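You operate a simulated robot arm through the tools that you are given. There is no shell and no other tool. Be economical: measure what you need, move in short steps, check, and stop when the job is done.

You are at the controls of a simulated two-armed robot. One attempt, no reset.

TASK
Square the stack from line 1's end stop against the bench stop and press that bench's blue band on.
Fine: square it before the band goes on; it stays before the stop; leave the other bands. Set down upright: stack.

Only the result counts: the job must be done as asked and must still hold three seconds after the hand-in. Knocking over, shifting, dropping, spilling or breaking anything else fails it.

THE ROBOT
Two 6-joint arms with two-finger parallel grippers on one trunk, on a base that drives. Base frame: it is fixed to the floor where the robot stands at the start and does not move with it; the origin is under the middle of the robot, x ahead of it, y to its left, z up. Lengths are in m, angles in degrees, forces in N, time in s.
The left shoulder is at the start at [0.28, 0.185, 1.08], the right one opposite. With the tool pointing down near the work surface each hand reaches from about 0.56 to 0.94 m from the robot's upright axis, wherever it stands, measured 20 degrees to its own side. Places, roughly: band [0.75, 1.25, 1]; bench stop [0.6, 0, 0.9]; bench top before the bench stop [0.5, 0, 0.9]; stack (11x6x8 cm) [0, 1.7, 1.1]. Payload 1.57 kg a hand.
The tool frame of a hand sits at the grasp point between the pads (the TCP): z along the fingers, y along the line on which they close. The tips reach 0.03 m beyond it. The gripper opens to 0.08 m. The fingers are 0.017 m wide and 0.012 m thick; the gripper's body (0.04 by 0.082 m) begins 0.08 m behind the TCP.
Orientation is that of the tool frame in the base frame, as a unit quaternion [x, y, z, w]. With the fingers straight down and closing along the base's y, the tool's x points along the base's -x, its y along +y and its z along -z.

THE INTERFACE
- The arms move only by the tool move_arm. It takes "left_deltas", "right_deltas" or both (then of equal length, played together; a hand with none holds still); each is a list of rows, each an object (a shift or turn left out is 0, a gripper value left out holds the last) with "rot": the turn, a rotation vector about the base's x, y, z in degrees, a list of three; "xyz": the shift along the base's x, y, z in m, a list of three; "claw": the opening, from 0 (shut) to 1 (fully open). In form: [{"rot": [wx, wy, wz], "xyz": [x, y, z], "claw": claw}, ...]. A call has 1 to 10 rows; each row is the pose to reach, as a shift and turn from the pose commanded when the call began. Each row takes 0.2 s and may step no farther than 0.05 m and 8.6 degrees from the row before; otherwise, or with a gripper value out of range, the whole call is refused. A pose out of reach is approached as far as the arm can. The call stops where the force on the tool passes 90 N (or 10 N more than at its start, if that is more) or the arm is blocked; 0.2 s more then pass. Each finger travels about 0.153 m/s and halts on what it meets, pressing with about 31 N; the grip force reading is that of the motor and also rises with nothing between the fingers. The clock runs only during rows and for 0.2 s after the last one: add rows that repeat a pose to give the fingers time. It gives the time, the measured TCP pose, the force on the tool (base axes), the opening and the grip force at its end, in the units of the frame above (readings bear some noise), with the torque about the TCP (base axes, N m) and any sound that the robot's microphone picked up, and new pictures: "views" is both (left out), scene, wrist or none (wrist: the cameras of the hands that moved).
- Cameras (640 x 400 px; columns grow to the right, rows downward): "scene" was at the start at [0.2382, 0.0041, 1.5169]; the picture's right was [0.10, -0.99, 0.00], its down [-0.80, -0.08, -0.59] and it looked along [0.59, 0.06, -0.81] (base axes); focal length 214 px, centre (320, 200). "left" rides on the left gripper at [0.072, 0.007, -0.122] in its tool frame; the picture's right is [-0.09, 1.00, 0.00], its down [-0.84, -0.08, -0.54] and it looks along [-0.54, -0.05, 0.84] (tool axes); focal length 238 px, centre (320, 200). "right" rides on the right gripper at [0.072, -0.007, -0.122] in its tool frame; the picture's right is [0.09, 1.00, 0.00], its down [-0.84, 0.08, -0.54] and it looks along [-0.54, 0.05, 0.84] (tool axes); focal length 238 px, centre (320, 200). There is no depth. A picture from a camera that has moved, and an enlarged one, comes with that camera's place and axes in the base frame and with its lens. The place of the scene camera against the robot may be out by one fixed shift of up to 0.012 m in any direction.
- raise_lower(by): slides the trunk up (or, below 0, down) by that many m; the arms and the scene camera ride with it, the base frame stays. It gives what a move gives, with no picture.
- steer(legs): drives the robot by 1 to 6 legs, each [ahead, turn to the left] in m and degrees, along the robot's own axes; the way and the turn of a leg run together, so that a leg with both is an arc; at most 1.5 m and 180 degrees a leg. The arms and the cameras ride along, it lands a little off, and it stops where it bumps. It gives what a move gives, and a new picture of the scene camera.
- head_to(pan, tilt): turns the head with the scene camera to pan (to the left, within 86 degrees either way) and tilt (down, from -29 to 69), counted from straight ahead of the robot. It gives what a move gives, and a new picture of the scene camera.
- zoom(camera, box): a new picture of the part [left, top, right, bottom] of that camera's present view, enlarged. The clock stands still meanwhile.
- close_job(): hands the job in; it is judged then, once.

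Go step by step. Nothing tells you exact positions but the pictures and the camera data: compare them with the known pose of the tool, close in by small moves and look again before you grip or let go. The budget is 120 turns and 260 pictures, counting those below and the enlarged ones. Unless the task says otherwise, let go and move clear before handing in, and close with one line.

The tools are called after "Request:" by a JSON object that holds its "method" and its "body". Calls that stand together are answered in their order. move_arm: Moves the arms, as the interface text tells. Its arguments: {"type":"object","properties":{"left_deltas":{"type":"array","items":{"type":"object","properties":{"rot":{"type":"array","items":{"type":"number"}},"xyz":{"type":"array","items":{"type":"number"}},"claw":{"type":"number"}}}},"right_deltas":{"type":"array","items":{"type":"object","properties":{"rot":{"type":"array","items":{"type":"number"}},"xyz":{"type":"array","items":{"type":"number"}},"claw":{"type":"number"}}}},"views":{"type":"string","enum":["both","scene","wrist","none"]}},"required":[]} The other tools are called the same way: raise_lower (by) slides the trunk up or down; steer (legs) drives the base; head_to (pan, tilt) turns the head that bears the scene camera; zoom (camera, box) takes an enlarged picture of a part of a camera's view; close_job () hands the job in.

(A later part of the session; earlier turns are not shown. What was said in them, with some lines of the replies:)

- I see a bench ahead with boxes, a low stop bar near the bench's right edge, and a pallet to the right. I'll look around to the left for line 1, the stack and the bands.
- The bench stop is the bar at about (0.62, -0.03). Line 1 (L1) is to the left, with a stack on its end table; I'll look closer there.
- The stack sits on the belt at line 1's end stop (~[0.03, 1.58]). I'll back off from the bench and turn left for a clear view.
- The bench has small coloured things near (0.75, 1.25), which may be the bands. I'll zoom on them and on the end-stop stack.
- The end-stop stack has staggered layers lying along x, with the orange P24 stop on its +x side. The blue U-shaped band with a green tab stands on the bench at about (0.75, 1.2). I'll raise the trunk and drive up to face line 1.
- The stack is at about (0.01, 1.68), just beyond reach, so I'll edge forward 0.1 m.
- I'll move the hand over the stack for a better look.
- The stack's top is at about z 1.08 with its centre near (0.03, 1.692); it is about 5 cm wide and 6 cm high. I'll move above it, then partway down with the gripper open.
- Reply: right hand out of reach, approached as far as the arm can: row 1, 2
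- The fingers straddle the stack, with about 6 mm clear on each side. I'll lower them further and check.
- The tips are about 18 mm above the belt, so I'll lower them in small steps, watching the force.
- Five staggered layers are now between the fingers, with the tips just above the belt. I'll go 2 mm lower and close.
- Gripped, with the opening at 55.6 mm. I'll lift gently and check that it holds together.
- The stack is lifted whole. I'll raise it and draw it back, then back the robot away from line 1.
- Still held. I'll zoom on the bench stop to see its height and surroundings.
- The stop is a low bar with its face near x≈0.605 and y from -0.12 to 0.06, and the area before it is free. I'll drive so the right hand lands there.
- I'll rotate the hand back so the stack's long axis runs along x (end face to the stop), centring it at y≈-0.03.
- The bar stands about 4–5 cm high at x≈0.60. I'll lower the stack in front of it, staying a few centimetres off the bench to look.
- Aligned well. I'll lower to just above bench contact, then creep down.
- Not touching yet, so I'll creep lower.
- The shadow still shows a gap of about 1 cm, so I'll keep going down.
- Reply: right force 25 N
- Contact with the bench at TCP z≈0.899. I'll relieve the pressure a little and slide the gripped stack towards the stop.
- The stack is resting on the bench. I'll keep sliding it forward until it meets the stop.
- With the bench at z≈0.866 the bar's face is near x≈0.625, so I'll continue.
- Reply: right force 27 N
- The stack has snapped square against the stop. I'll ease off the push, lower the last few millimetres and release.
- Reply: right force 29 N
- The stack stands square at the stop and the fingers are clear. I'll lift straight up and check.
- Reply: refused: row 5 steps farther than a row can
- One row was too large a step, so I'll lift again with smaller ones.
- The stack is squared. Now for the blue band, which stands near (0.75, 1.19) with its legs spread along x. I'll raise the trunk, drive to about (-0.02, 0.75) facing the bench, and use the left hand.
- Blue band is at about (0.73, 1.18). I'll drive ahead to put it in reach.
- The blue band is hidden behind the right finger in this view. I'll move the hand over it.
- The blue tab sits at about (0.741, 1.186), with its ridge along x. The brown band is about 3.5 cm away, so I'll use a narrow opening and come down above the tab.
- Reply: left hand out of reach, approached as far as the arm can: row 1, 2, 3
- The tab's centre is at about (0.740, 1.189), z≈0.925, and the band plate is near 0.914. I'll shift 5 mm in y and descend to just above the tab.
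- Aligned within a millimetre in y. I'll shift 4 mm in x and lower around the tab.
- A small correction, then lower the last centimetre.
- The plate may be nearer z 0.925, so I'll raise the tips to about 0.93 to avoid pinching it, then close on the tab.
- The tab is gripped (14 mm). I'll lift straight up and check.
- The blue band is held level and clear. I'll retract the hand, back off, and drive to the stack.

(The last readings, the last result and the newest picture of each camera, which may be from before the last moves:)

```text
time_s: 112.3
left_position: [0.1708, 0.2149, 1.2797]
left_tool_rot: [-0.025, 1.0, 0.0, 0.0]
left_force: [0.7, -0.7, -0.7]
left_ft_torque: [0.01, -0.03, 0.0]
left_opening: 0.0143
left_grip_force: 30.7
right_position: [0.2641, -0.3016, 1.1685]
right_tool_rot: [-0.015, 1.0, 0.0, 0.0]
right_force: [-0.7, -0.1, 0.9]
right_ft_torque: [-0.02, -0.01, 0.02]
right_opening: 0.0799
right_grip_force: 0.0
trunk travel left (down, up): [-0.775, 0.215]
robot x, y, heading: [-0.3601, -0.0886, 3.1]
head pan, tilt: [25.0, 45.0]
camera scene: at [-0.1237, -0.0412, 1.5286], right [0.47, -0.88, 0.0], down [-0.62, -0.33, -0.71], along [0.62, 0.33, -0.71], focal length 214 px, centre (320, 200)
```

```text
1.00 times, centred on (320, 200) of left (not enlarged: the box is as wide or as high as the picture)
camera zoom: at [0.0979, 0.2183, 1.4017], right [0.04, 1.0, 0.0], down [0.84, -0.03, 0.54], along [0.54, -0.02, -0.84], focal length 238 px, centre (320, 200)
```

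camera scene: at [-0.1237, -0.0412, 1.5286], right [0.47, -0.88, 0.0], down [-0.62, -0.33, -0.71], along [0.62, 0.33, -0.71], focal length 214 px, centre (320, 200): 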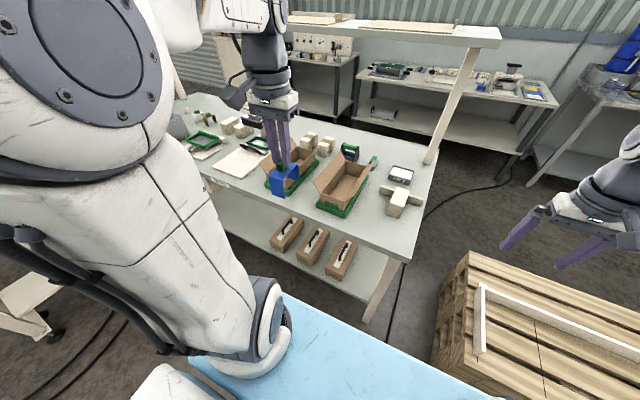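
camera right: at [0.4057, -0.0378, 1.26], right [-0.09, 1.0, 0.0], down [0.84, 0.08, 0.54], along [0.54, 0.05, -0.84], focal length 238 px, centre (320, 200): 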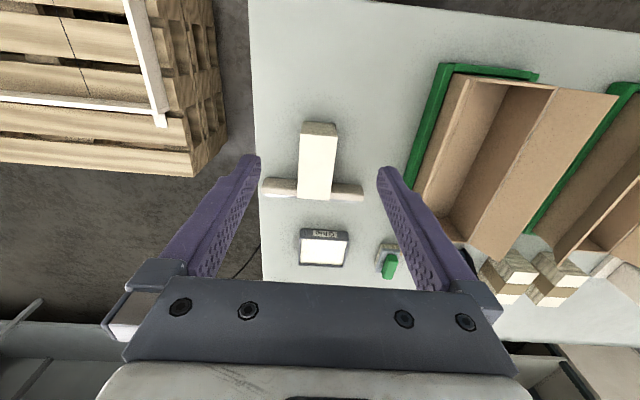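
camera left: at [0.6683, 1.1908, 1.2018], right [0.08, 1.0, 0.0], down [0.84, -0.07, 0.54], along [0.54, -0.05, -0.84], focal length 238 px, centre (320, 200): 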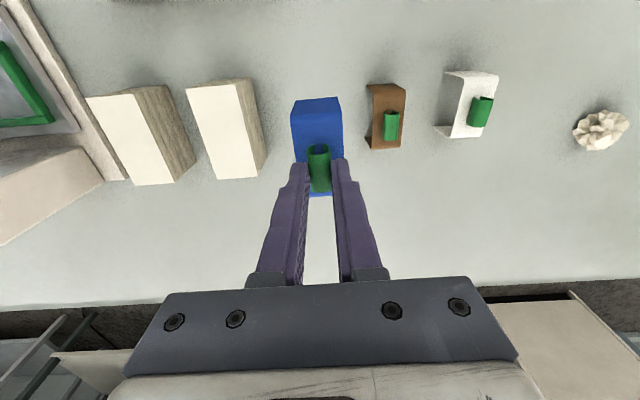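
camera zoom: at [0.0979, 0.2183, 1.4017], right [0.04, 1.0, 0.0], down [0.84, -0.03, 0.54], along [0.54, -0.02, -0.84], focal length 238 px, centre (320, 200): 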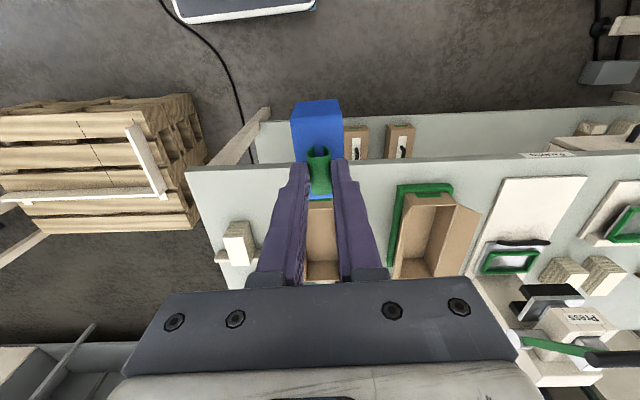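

The stack is intact at the stop and the band is still held. I'll drive up the last stretch and rotate the left hand 90°.

Request:
{"method": "steer", "body": {"legs": [[0.21, -3.1]]}}

Request:
{"method": "move_arm", "body": {"left_deltas": [{"rot": [0, 0, 8.5], "xyz": [0.01, -0.02, 0]}, {"rot": [0, 0, 17], "xyz": [0.02, -0.04, 0]}, {"rot": [0, 0, 25.5], "xyz": [0.03, -0.06, 0]}, {"rot": [0, 0, 34], "xyz": [0.04, -0.08, 0]}, {"rot": [0, 0, 42.5], "xyz": [0.05, -0.1, 0]}, {"rot": [0, 0, 51], "xyz": [0.06, -0.12, 0]}, {"rot": [0, 0, 59.5], "xyz": [0.06, -0.14, 0]}, {"rot": [0, 0, 68], "xyz": [0.06, -0.16, 0]}, {"rot": [0, 0, 76.5], "xyz": [0.06, -0.18, 0]}, {"rot": [0, 0, 85], "xyz": [0.06, -0.2, 0]}], "right_deltas": [{"xyz": [0, -0.01, 0]}, {"xyz": [0, -0.02, 0]}, {"xyz": [0, -0.03, 0]}, {"xyz": [0, -0.04, 0]}, {"xyz": [0, -0.05, 0]}, {"xyz": [0, -0.06, 0]}, {"xyz": [0, -0.07, 0]}, {"xyz": [0, -0.08, 0]}, {"xyz": [0, -0.08, 0]}, {"xyz": [0, -0.08, 0]}], "views": "none"}}

Request:
{"method": "head_to", "body": {"pan": 0, "tilt": 50}}

Request:
{"method": "zoom", "body": {"camera": "left", "box": [0, 0, 640, 400]}}

```text
time_s: 114.0
left_position: [0.3995, 0.1903, 1.2792]
left_tool_rot: [0.002, 1.0, 0.001, 0.0]
left_force: [-0.8, 0.8, 0.0]
left_ft_torque: [-0.02, -0.01, 0.0]
left_opening: 0.0141
left_grip_force: 30.5
right_position: [0.465, -0.3295, 1.168]
right_tool_rot: [0.012, 1.0, 0.0, 0.0]
right_force: [-0.5, 0.5, -0.1]
right_ft_torque: [0.0, -0.01, 0.01]
right_opening: 0.08
right_grip_force: 0.1
trunk travel left (down, up): [-0.775, 0.215]
robot x, y, heading: [-0.1426, -0.082, -0.1]
head pan, tilt: [25.0, 45.0]
camera scene: at [0.0921, -0.0481, 1.5287], right [0.42, -0.91, 0.0], down [-0.64, -0.3, -0.71], along [0.64, 0.3, -0.71], focal length 214 px, centre (320, 200)
```

scene: 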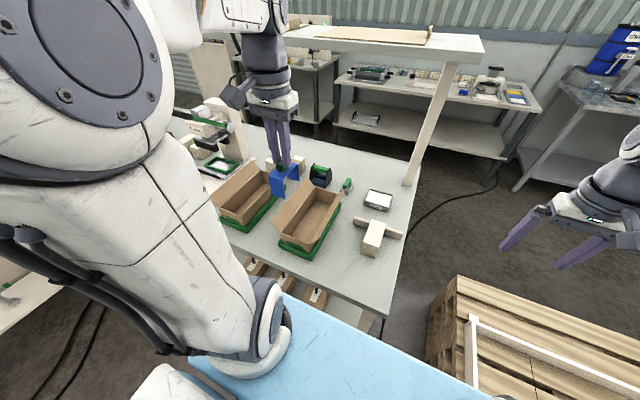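

```text
time_s: 116.2
left_position: [0.4604, -0.0082, 1.2802]
left_tool_rot: [-0.675, 0.738, 0.0, 0.0]
left_force: [-0.1, 0.0, 0.1]
left_ft_torque: [0.04, 0.03, 0.02]
left_opening: 0.0142
left_grip_force: 30.6
right_position: [0.4661, -0.409, 1.1692]
right_tool_rot: [0.012, 1.0, 0.0, 0.0]
right_force: [-0.1, 0.1, 1.1]
right_ft_torque: [0.0, 0.02, 0.02]
right_opening: 0.0799
right_grip_force: 0.0
trunk travel left (down, up): [-0.775, 0.215]
robot x, y, heading: [-0.1481, -0.0773, -0.3]
head pan, tilt: [25.0, 45.0]
```

```text
time_s: 117.1
left_position: [0.4601, -0.0083, 1.2799]
left_tool_rot: [-0.673, 0.74, -0.001, 0.0]
left_force: [0.2, -0.3, -0.6]
left_ft_torque: [-0.02, 0.04, -0.01]
left_opening: 0.0142
left_grip_force: 30.7
right_position: [0.4664, -0.4096, 1.1697]
right_tool_rot: [0.012, 1.0, -0.001, 0.0]
right_force: [0.3, 0.8, 0.0]
right_ft_torque: [-0.01, -0.01, 0.0]
right_opening: 0.0802
right_grip_force: 0.0
trunk travel left (down, up): [-0.775, 0.215]
robot x, y, heading: [-0.149, -0.0758, 0.1]
head pan, tilt: [0.0, 50.0]
camera scene: at [0.0958, -0.0825, 1.5217], right [0.0, -1.0, 0.0], down [-0.77, 0.0, -0.64], along [0.64, 0.0, -0.77], focal length 214 px, centre (320, 200)
```

scene: 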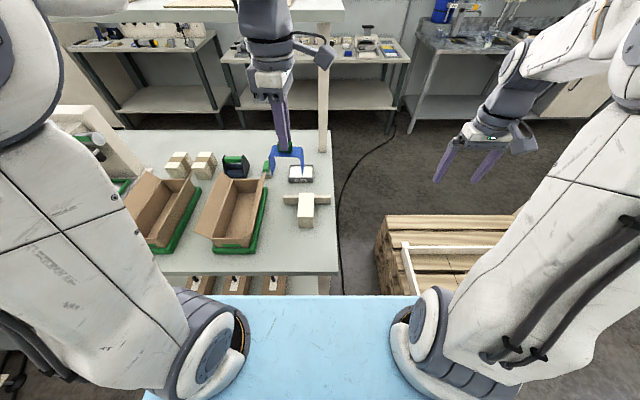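

```text
1.00 times, centred on (320, 200) of left (not enlarged: the box is as wide or as high as the picture)
camera zoom: at [0.446, -0.0789, 1.4028], right [-0.98, 0.18, 0.0], down [0.15, 0.83, 0.54], along [0.1, 0.53, -0.84], focal length 238 px, centre (320, 200)
```

zoom: 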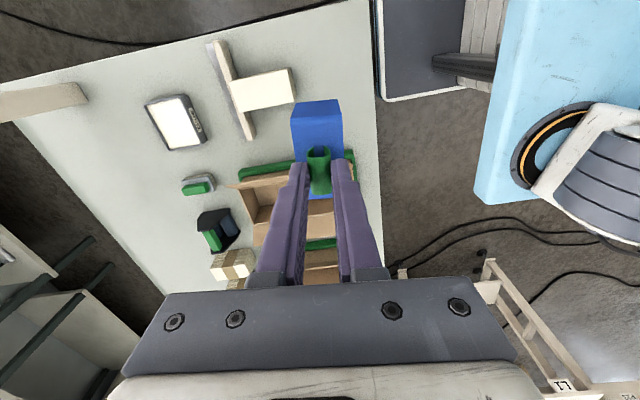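

The stack spans x≈0.507–0.617, centre y≈-0.03. The band's centre sits about 5 mm toward -y of the TCP. I'll finish the rotation and move above the stack.

Request:
{"method": "move_arm", "body": {"left_deltas": [{"rot": [0, 0, 3], "xyz": [0.03, -0.005, 0]}, {"rot": [0, 0, 5.4], "xyz": [0.06, -0.01, -0.02]}, {"rot": [0, 0, 5.4], "xyz": [0.09, -0.0165, -0.05]}, {"rot": [0, 0, 5.4], "xyz": [0.102, -0.0165, -0.09]}, {"rot": [0, 0, 5.4], "xyz": [0.102, -0.0165, -0.13]}, {"rot": [0, 0, 5.4], "xyz": [0.102, -0.0165, -0.17]}], "views": "both"}}

Request:
{"method": "zoom", "body": {"camera": "left", "box": [220, 20, 420, 200]}}

Request:
{"method": "zoom", "body": {"camera": "scene", "box": [260, 130, 360, 240]}}

```text
time_s: 118.5
left_position: [0.5614, -0.0262, 1.1093]
left_tool_rot: [0.708, -0.706, 0.0, 0.0]
left_force: [1.0, -0.4, -0.3]
left_ft_torque: [0.03, -0.02, -0.01]
left_opening: 0.0143
left_grip_force: 30.7
right_position: [0.4667, -0.4096, 1.1686]
right_tool_rot: [0.012, 1.0, 0.0, 0.0]
right_force: [0.1, 0.7, -0.3]
right_ft_torque: [0.02, -0.05, 0.01]
right_opening: 0.0797
right_grip_force: 0.0
trunk travel left (down, up): [-0.775, 0.215]
robot x, y, heading: [-0.1484, -0.0788, 0.1]
head pan, tilt: [0.0, 50.0]
camera scene: at [0.0957, -0.0825, 1.5217], right [0.0, -1.0, 0.0], down [-0.77, 0.0, -0.64], along [0.64, 0.0, -0.77], focal length 214 px, centre (320, 200)
camera left: at [0.5534, -0.0969, 1.2314], right [-1.0, 0.09, 0.0], down [0.07, 0.84, 0.54], along [0.05, 0.54, -0.84], focal length 238 px, centre (320, 200)
```

scene: 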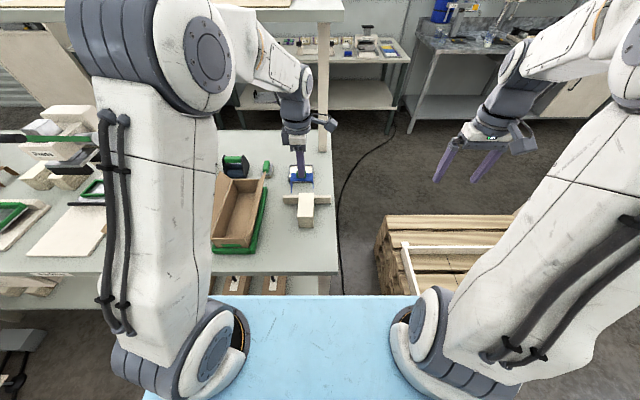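
left: 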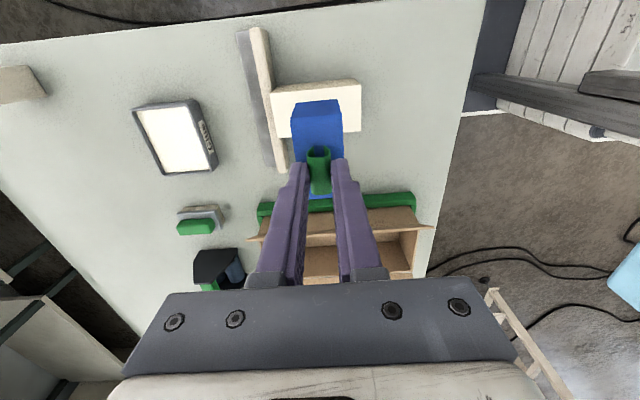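

```text
2.22 times, centred on (320, 110) of left
camera zoom: at [0.5534, -0.0969, 1.2314], right [-1.0, 0.09, 0.0], down [0.07, 0.84, 0.54], along [0.05, 0.54, -0.84], focal length 530 px, centre (320, 400)
```

zoom: 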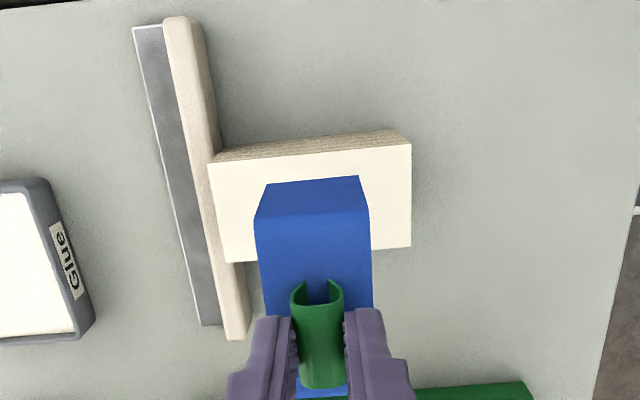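

```text
3.64 times, centred on (310, 185) of scene
camera zoom: at [0.0957, -0.0825, 1.5217], right [0.0, -1.0, 0.0], down [-0.77, 0.0, -0.64], along [0.64, 0.0, -0.77], focal length 780 px, centre (356, 254)
```

zoom: 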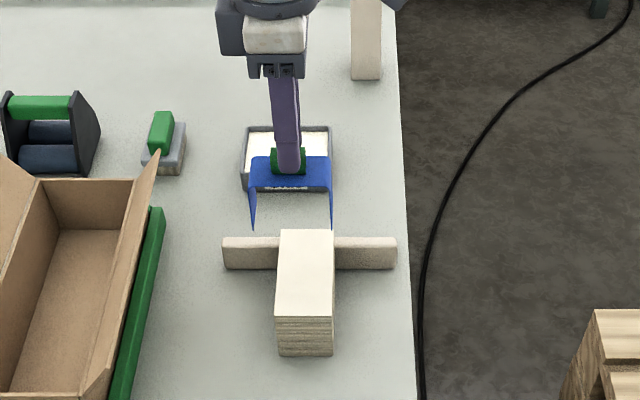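

The scene camera, which I trust more laterally, says the band needs about 5 mm more toward -y. I'll lower until the legs are just above the stack's top, then recheck.

Request:
{"method": "move_arm", "body": {"left_deltas": [{"xyz": [0.003, -0.005, -0.03]}, {"xyz": [0.003, -0.005, -0.06]}, {"xyz": [0.003, -0.005, -0.08]}], "views": "none"}}

Request:
{"method": "zoom", "body": {"camera": "left", "box": [220, 20, 420, 200]}}

Request:
{"method": "zoom", "body": {"camera": "scene", "box": [270, 150, 350, 230]}}

```text
time_s: 119.3
left_position: [0.5656, -0.0309, 1.0277]
left_tool_rot: [0.708, -0.706, 0.001, 0.001]
left_force: [0.2, -0.4, 0.8]
left_ft_torque: [0.01, -0.03, 0.0]
left_opening: 0.0144
left_grip_force: 30.0
right_position: [0.4668, -0.411, 1.1702]
right_tool_rot: [0.012, 1.0, -0.001, 0.0]
right_force: [-0.2, 0.5, -0.3]
right_ft_torque: [-0.01, 0.02, 0.03]
right_opening: 0.0802
right_grip_force: 0.1
trunk travel left (down, up): [-0.775, 0.215]
robot x, y, heading: [-0.1461, -0.0813, -0.2]
head pan, tilt: [0.0, 50.0]
```

```text
2.22 times, centred on (320, 110) of left
camera zoom: at [0.5576, -0.1025, 1.1503], right [-1.0, 0.09, 0.0], down [0.07, 0.84, 0.54], along [0.05, 0.54, -0.84], focal length 530 px, centre (320, 400)
```

zoom: 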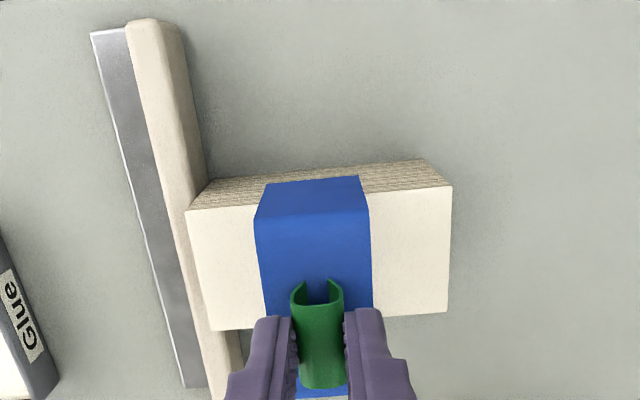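

```text
5.00 times, centred on (310, 190) of scene
camera zoom: at [0.0959, -0.0826, 1.5217], right [0.0, -1.0, 0.0], down [-0.77, 0.0, -0.64], along [0.64, 0.0, -0.77], focal length 1072 px, centre (370, 250)
```

zoom: 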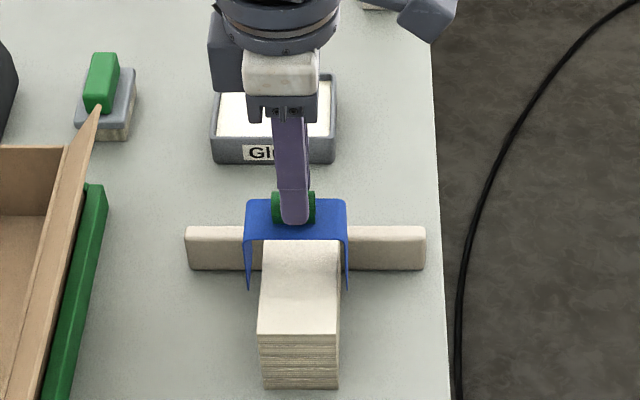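

Aligned to within about 1 mm on both views. I'll lower slowly until the legs just start to pass the stack's top edges.

Request:
{"method": "move_arm", "body": {"left_deltas": [{"xyz": [0, 0.0005, -0.008]}, {"xyz": [0, 0.0005, -0.016]}, {"xyz": [0, 0.0005, -0.024]}], "views": "none"}}

Request:
{"method": "zoom", "body": {"camera": "left", "box": [240, 60, 400, 180]}}

Request:
{"method": "zoom", "body": {"camera": "scene", "box": [280, 170, 340, 230]}}

```text
time_s: 120.1
left_position: [0.5659, -0.0295, 1.004]
left_tool_rot: [0.708, -0.706, 0.0, 0.0]
left_force: [-0.5, -0.2, -1.0]
left_ft_torque: [-0.03, 0.02, 0.02]
left_opening: 0.0143
left_grip_force: 30.5
right_position: [0.4658, -0.4098, 1.1697]
right_tool_rot: [0.012, 1.0, -0.001, 0.0]
right_force: [-0.4, -0.2, 0.0]
right_ft_torque: [0.02, 0.02, 0.0]
right_opening: 0.0801
right_grip_force: 0.1
trunk travel left (down, up): [-0.775, 0.215]
robot x, y, heading: [-0.1484, -0.0788, 0.1]
head pan, tilt: [0.0, 50.0]
```

```text
3.33 times, centred on (320, 120) of left
camera zoom: at [0.5585, -0.1017, 1.1261], right [-1.0, 0.09, 0.0], down [0.07, 0.84, 0.54], along [0.05, 0.54, -0.84], focal length 794 px, centre (320, 467)
```

zoom: 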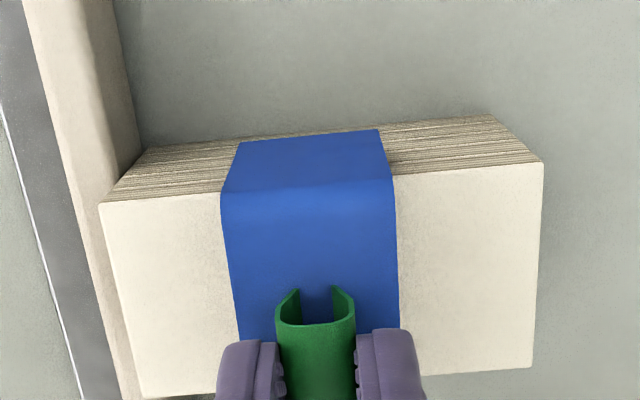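

```text
6.67 times, centred on (310, 200) of scene
camera zoom: at [0.0959, -0.0826, 1.5217], right [0.0, -1.0, 0.0], down [-0.77, 0.0, -0.64], along [0.64, 0.0, -0.77], focal length 1430 px, centre (387, 200)
```

zoom: 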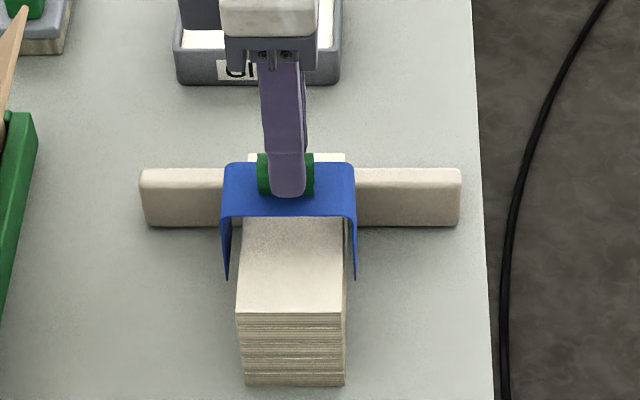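

The legs straddle the stack evenly, so I'll lower further and then press.

Request:
{"method": "move_arm", "body": {"left_deltas": [{"xyz": [0, -0.0005, -0.01]}, {"xyz": [0, -0.0005, -0.02]}, {"xyz": [0, -0.0005, -0.03]}, {"xyz": [0, -0.0005, -0.038]}], "views": "none"}}

Request:
{"method": "zoom", "body": {"camera": "left", "box": [240, 60, 400, 180]}}

Request:
{"method": "zoom", "body": {"camera": "scene", "box": [280, 170, 340, 230]}}

```text
time_s: 121.1
left_position: [0.5666, -0.0322, 0.9706]
left_tool_rot: [0.708, -0.707, 0.002, -0.001]
left_force: [-3.4, -0.4, 27.5]
left_ft_torque: [0.03, 0.16, 0.0]
left_opening: 0.0144
left_grip_force: 30.3
right_position: [0.4651, -0.4094, 1.1704]
right_tool_rot: [0.012, 1.0, 0.0, 0.001]
right_force: [-0.7, -1.1, 0.4]
right_ft_torque: [-0.01, -0.01, 0.02]
right_opening: 0.0798
right_grip_force: 0.0
trunk travel left (down, up): [-0.775, 0.215]
robot x, y, heading: [-0.1469, -0.0799, 0.0]
head pan, tilt: [0.0, 50.0]
```

```text
3.33 times, centred on (320, 120) of left
camera zoom: at [0.558, -0.1024, 1.0923], right [-1.0, 0.09, -0.01], down [0.07, 0.84, 0.54], along [0.05, 0.54, -0.84], focal length 794 px, centre (320, 467)
```

zoom: 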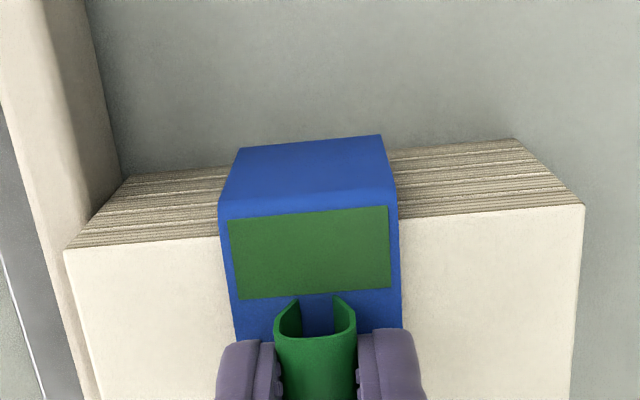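

```text
6.67 times, centred on (310, 200) of scene
camera zoom: at [0.0944, -0.0826, 1.5224], right [0.0, -1.0, 0.0], down [-0.77, 0.0, -0.64], along [0.64, 0.0, -0.77], focal length 1430 px, centre (387, 200)
```

zoom: 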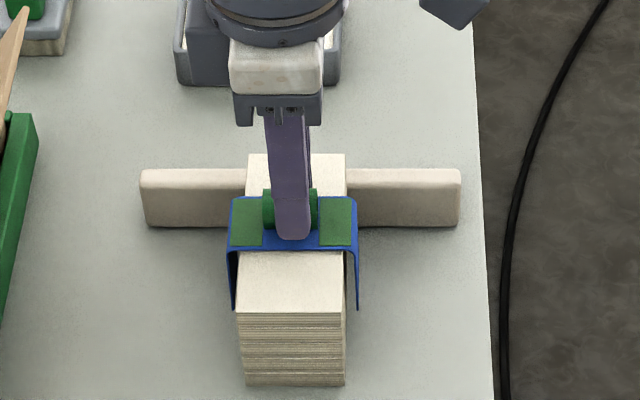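

A green mark has appeared on the band, so it is pressed on. I'll ease the pressure, open slightly and look.

Request:
{"method": "move_arm", "body": {"left_deltas": [{"xyz": [0, 0, 0.002]}, {"xyz": [0, 0, 0.003]}], "views": "none"}}

Request:
{"method": "move_arm", "body": {"left_deltas": [{"claw": 0.3}, {"claw": 0.45}, {"claw": 0.5}], "views": "wrist"}}

Request:
{"method": "zoom", "body": {"camera": "scene", "box": [280, 170, 340, 230]}}

```text
time_s: 121.7
left_position: [0.5657, -0.0303, 0.9705]
left_tool_rot: [0.709, -0.706, 0.0, -0.001]
left_force: [2.6, -1.9, 7.7]
left_ft_torque: [-0.18, -0.15, 0.0]
left_opening: 0.0144
left_grip_force: 30.4
right_position: [0.4663, -0.4102, 1.1697]
right_tool_rot: [0.012, 1.0, 0.0, 0.0]
right_force: [0.2, -0.5, 1.1]
right_ft_torque: [0.02, 0.0, -0.05]
right_opening: 0.0798
right_grip_force: 0.0
trunk travel left (down, up): [-0.775, 0.215]
robot x, y, heading: [-0.1428, -0.0763, -0.2]
head pan, tilt: [0.0, 50.0]
```

```text
time_s: 122.5
left_position: [0.5646, -0.0308, 0.9725]
left_tool_rot: [0.708, -0.706, 0.0, 0.0]
left_force: [0.0, -0.1, 0.2]
left_ft_torque: [-0.01, -0.01, 0.04]
left_opening: 0.0398
left_grip_force: 0.0
right_position: [0.4673, -0.4105, 1.1692]
right_tool_rot: [0.012, 1.0, 0.0, 0.001]
right_force: [-0.1, 0.2, -0.6]
right_ft_torque: [0.02, -0.03, 0.0]
right_opening: 0.0801
right_grip_force: 0.1
trunk travel left (down, up): [-0.775, 0.215]
robot x, y, heading: [-0.1466, -0.0808, -0.1]
head pan, tilt: [0.0, 50.0]
camera left: at [0.5584, -0.1019, 1.0932], right [-1.0, 0.09, 0.0], down [0.08, 0.84, 0.54], along [0.05, 0.54, -0.84], focal length 238 px, centre (320, 200)
```

left: 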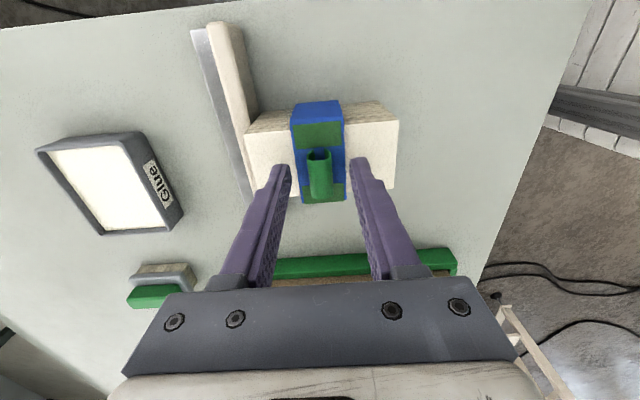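

```text
6.67 times, centred on (310, 200) of scene
camera zoom: at [0.0958, -0.0825, 1.5217], right [0.0, -1.0, 0.0], down [-0.77, 0.0, -0.64], along [0.64, 0.0, -0.77], focal length 1430 px, centre (387, 200)
```

zoom: 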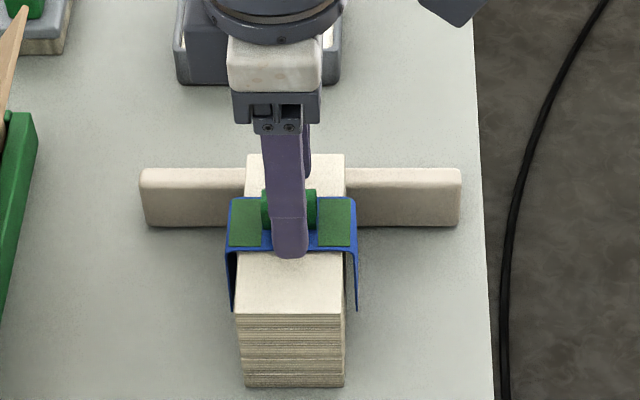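

Released, and the band stays put. I'll lift clear and check.

Request:
{"method": "move_arm", "body": {"left_deltas": [{"xyz": [0, 0, 0.02]}, {"xyz": [0, 0, 0.06]}, {"xyz": [0, 0, 0.1]}, {"xyz": [0, 0, 0.14]}, {"xyz": [-0.02, 0.02, 0.18]}, {"xyz": [-0.05, 0.04, 0.21]}], "views": "both"}}

Request:
{"method": "zoom", "body": {"camera": "scene", "box": [270, 170, 340, 235]}}

Request:
{"method": "zoom", "body": {"camera": "left", "box": [160, 20, 360, 150]}}

```text
time_s: 123.9
left_position: [0.5141, 0.0096, 1.1814]
left_tool_rot: [0.707, -0.707, 0.0, 0.0]
left_force: [0.6, 0.4, 0.5]
left_ft_torque: [0.01, 0.05, 0.02]
left_opening: 0.0399
left_grip_force: 0.0
right_position: [0.4665, -0.4101, 1.1698]
right_tool_rot: [0.012, 1.0, 0.001, 0.0]
right_force: [-0.2, 0.1, 0.4]
right_ft_torque: [0.0, 0.02, 0.01]
right_opening: 0.0799
right_grip_force: 0.0
trunk travel left (down, up): [-0.775, 0.215]
robot x, y, heading: [-0.1469, -0.0783, -0.1]
head pan, tilt: [0.0, 50.0]
camera scene: at [0.0961, -0.0826, 1.5217], right [0.0, -1.0, 0.0], down [-0.77, 0.0, -0.64], along [0.64, 0.0, -0.77], focal length 214 px, centre (320, 200)
camera left: at [0.5074, -0.0617, 1.3028], right [-1.0, 0.09, 0.0], down [0.08, 0.84, 0.54], along [0.05, 0.54, -0.84], focal length 238 px, centre (320, 200)
```

scene: 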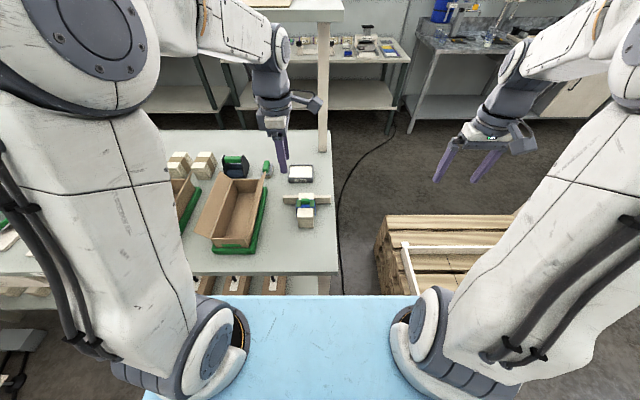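
left: 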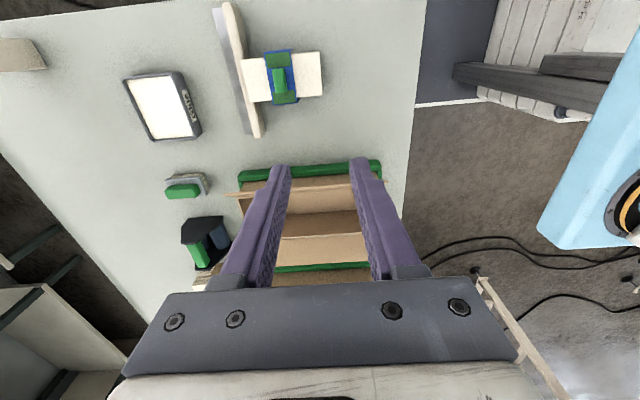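

```text
6.15 times, centred on (305, 202) of scene
camera zoom: at [0.0961, -0.0826, 1.5217], right [0.0, -1.0, 0.0], down [-0.77, 0.0, -0.64], along [0.64, 0.0, -0.77], focal length 1320 px, centre (412, 185)
```

zoom: 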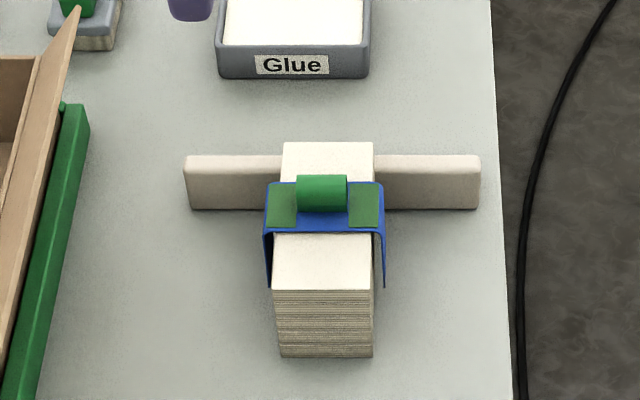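

```text
3.08 times, centred on (260, 85) of left
camera zoom: at [0.5074, -0.0617, 1.3028], right [-1.0, 0.09, 0.0], down [0.08, 0.84, 0.54], along [0.05, 0.54, -0.84], focal length 733 px, centre (505, 554)
```

zoom: 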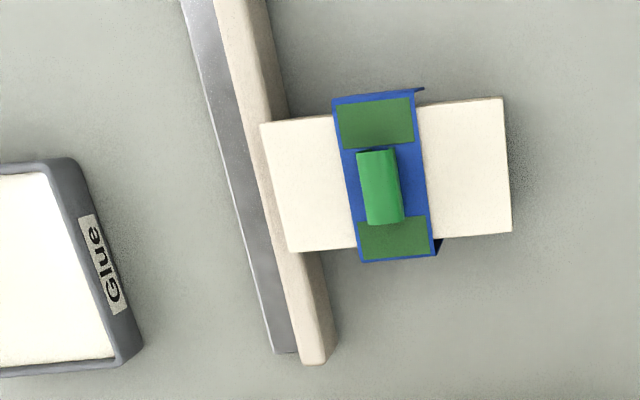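

The blue band sits on the squared stack, tight against the stop, and both hands are clear. The other bands were left in place. I'm handing in.

Request:
{"method": "close_job", "body": {}}

```text
The job is handed in.
```

The stack from line 1's end stop stands upright and square against the bench stop with the blue band pressed on, and I handed the job in.
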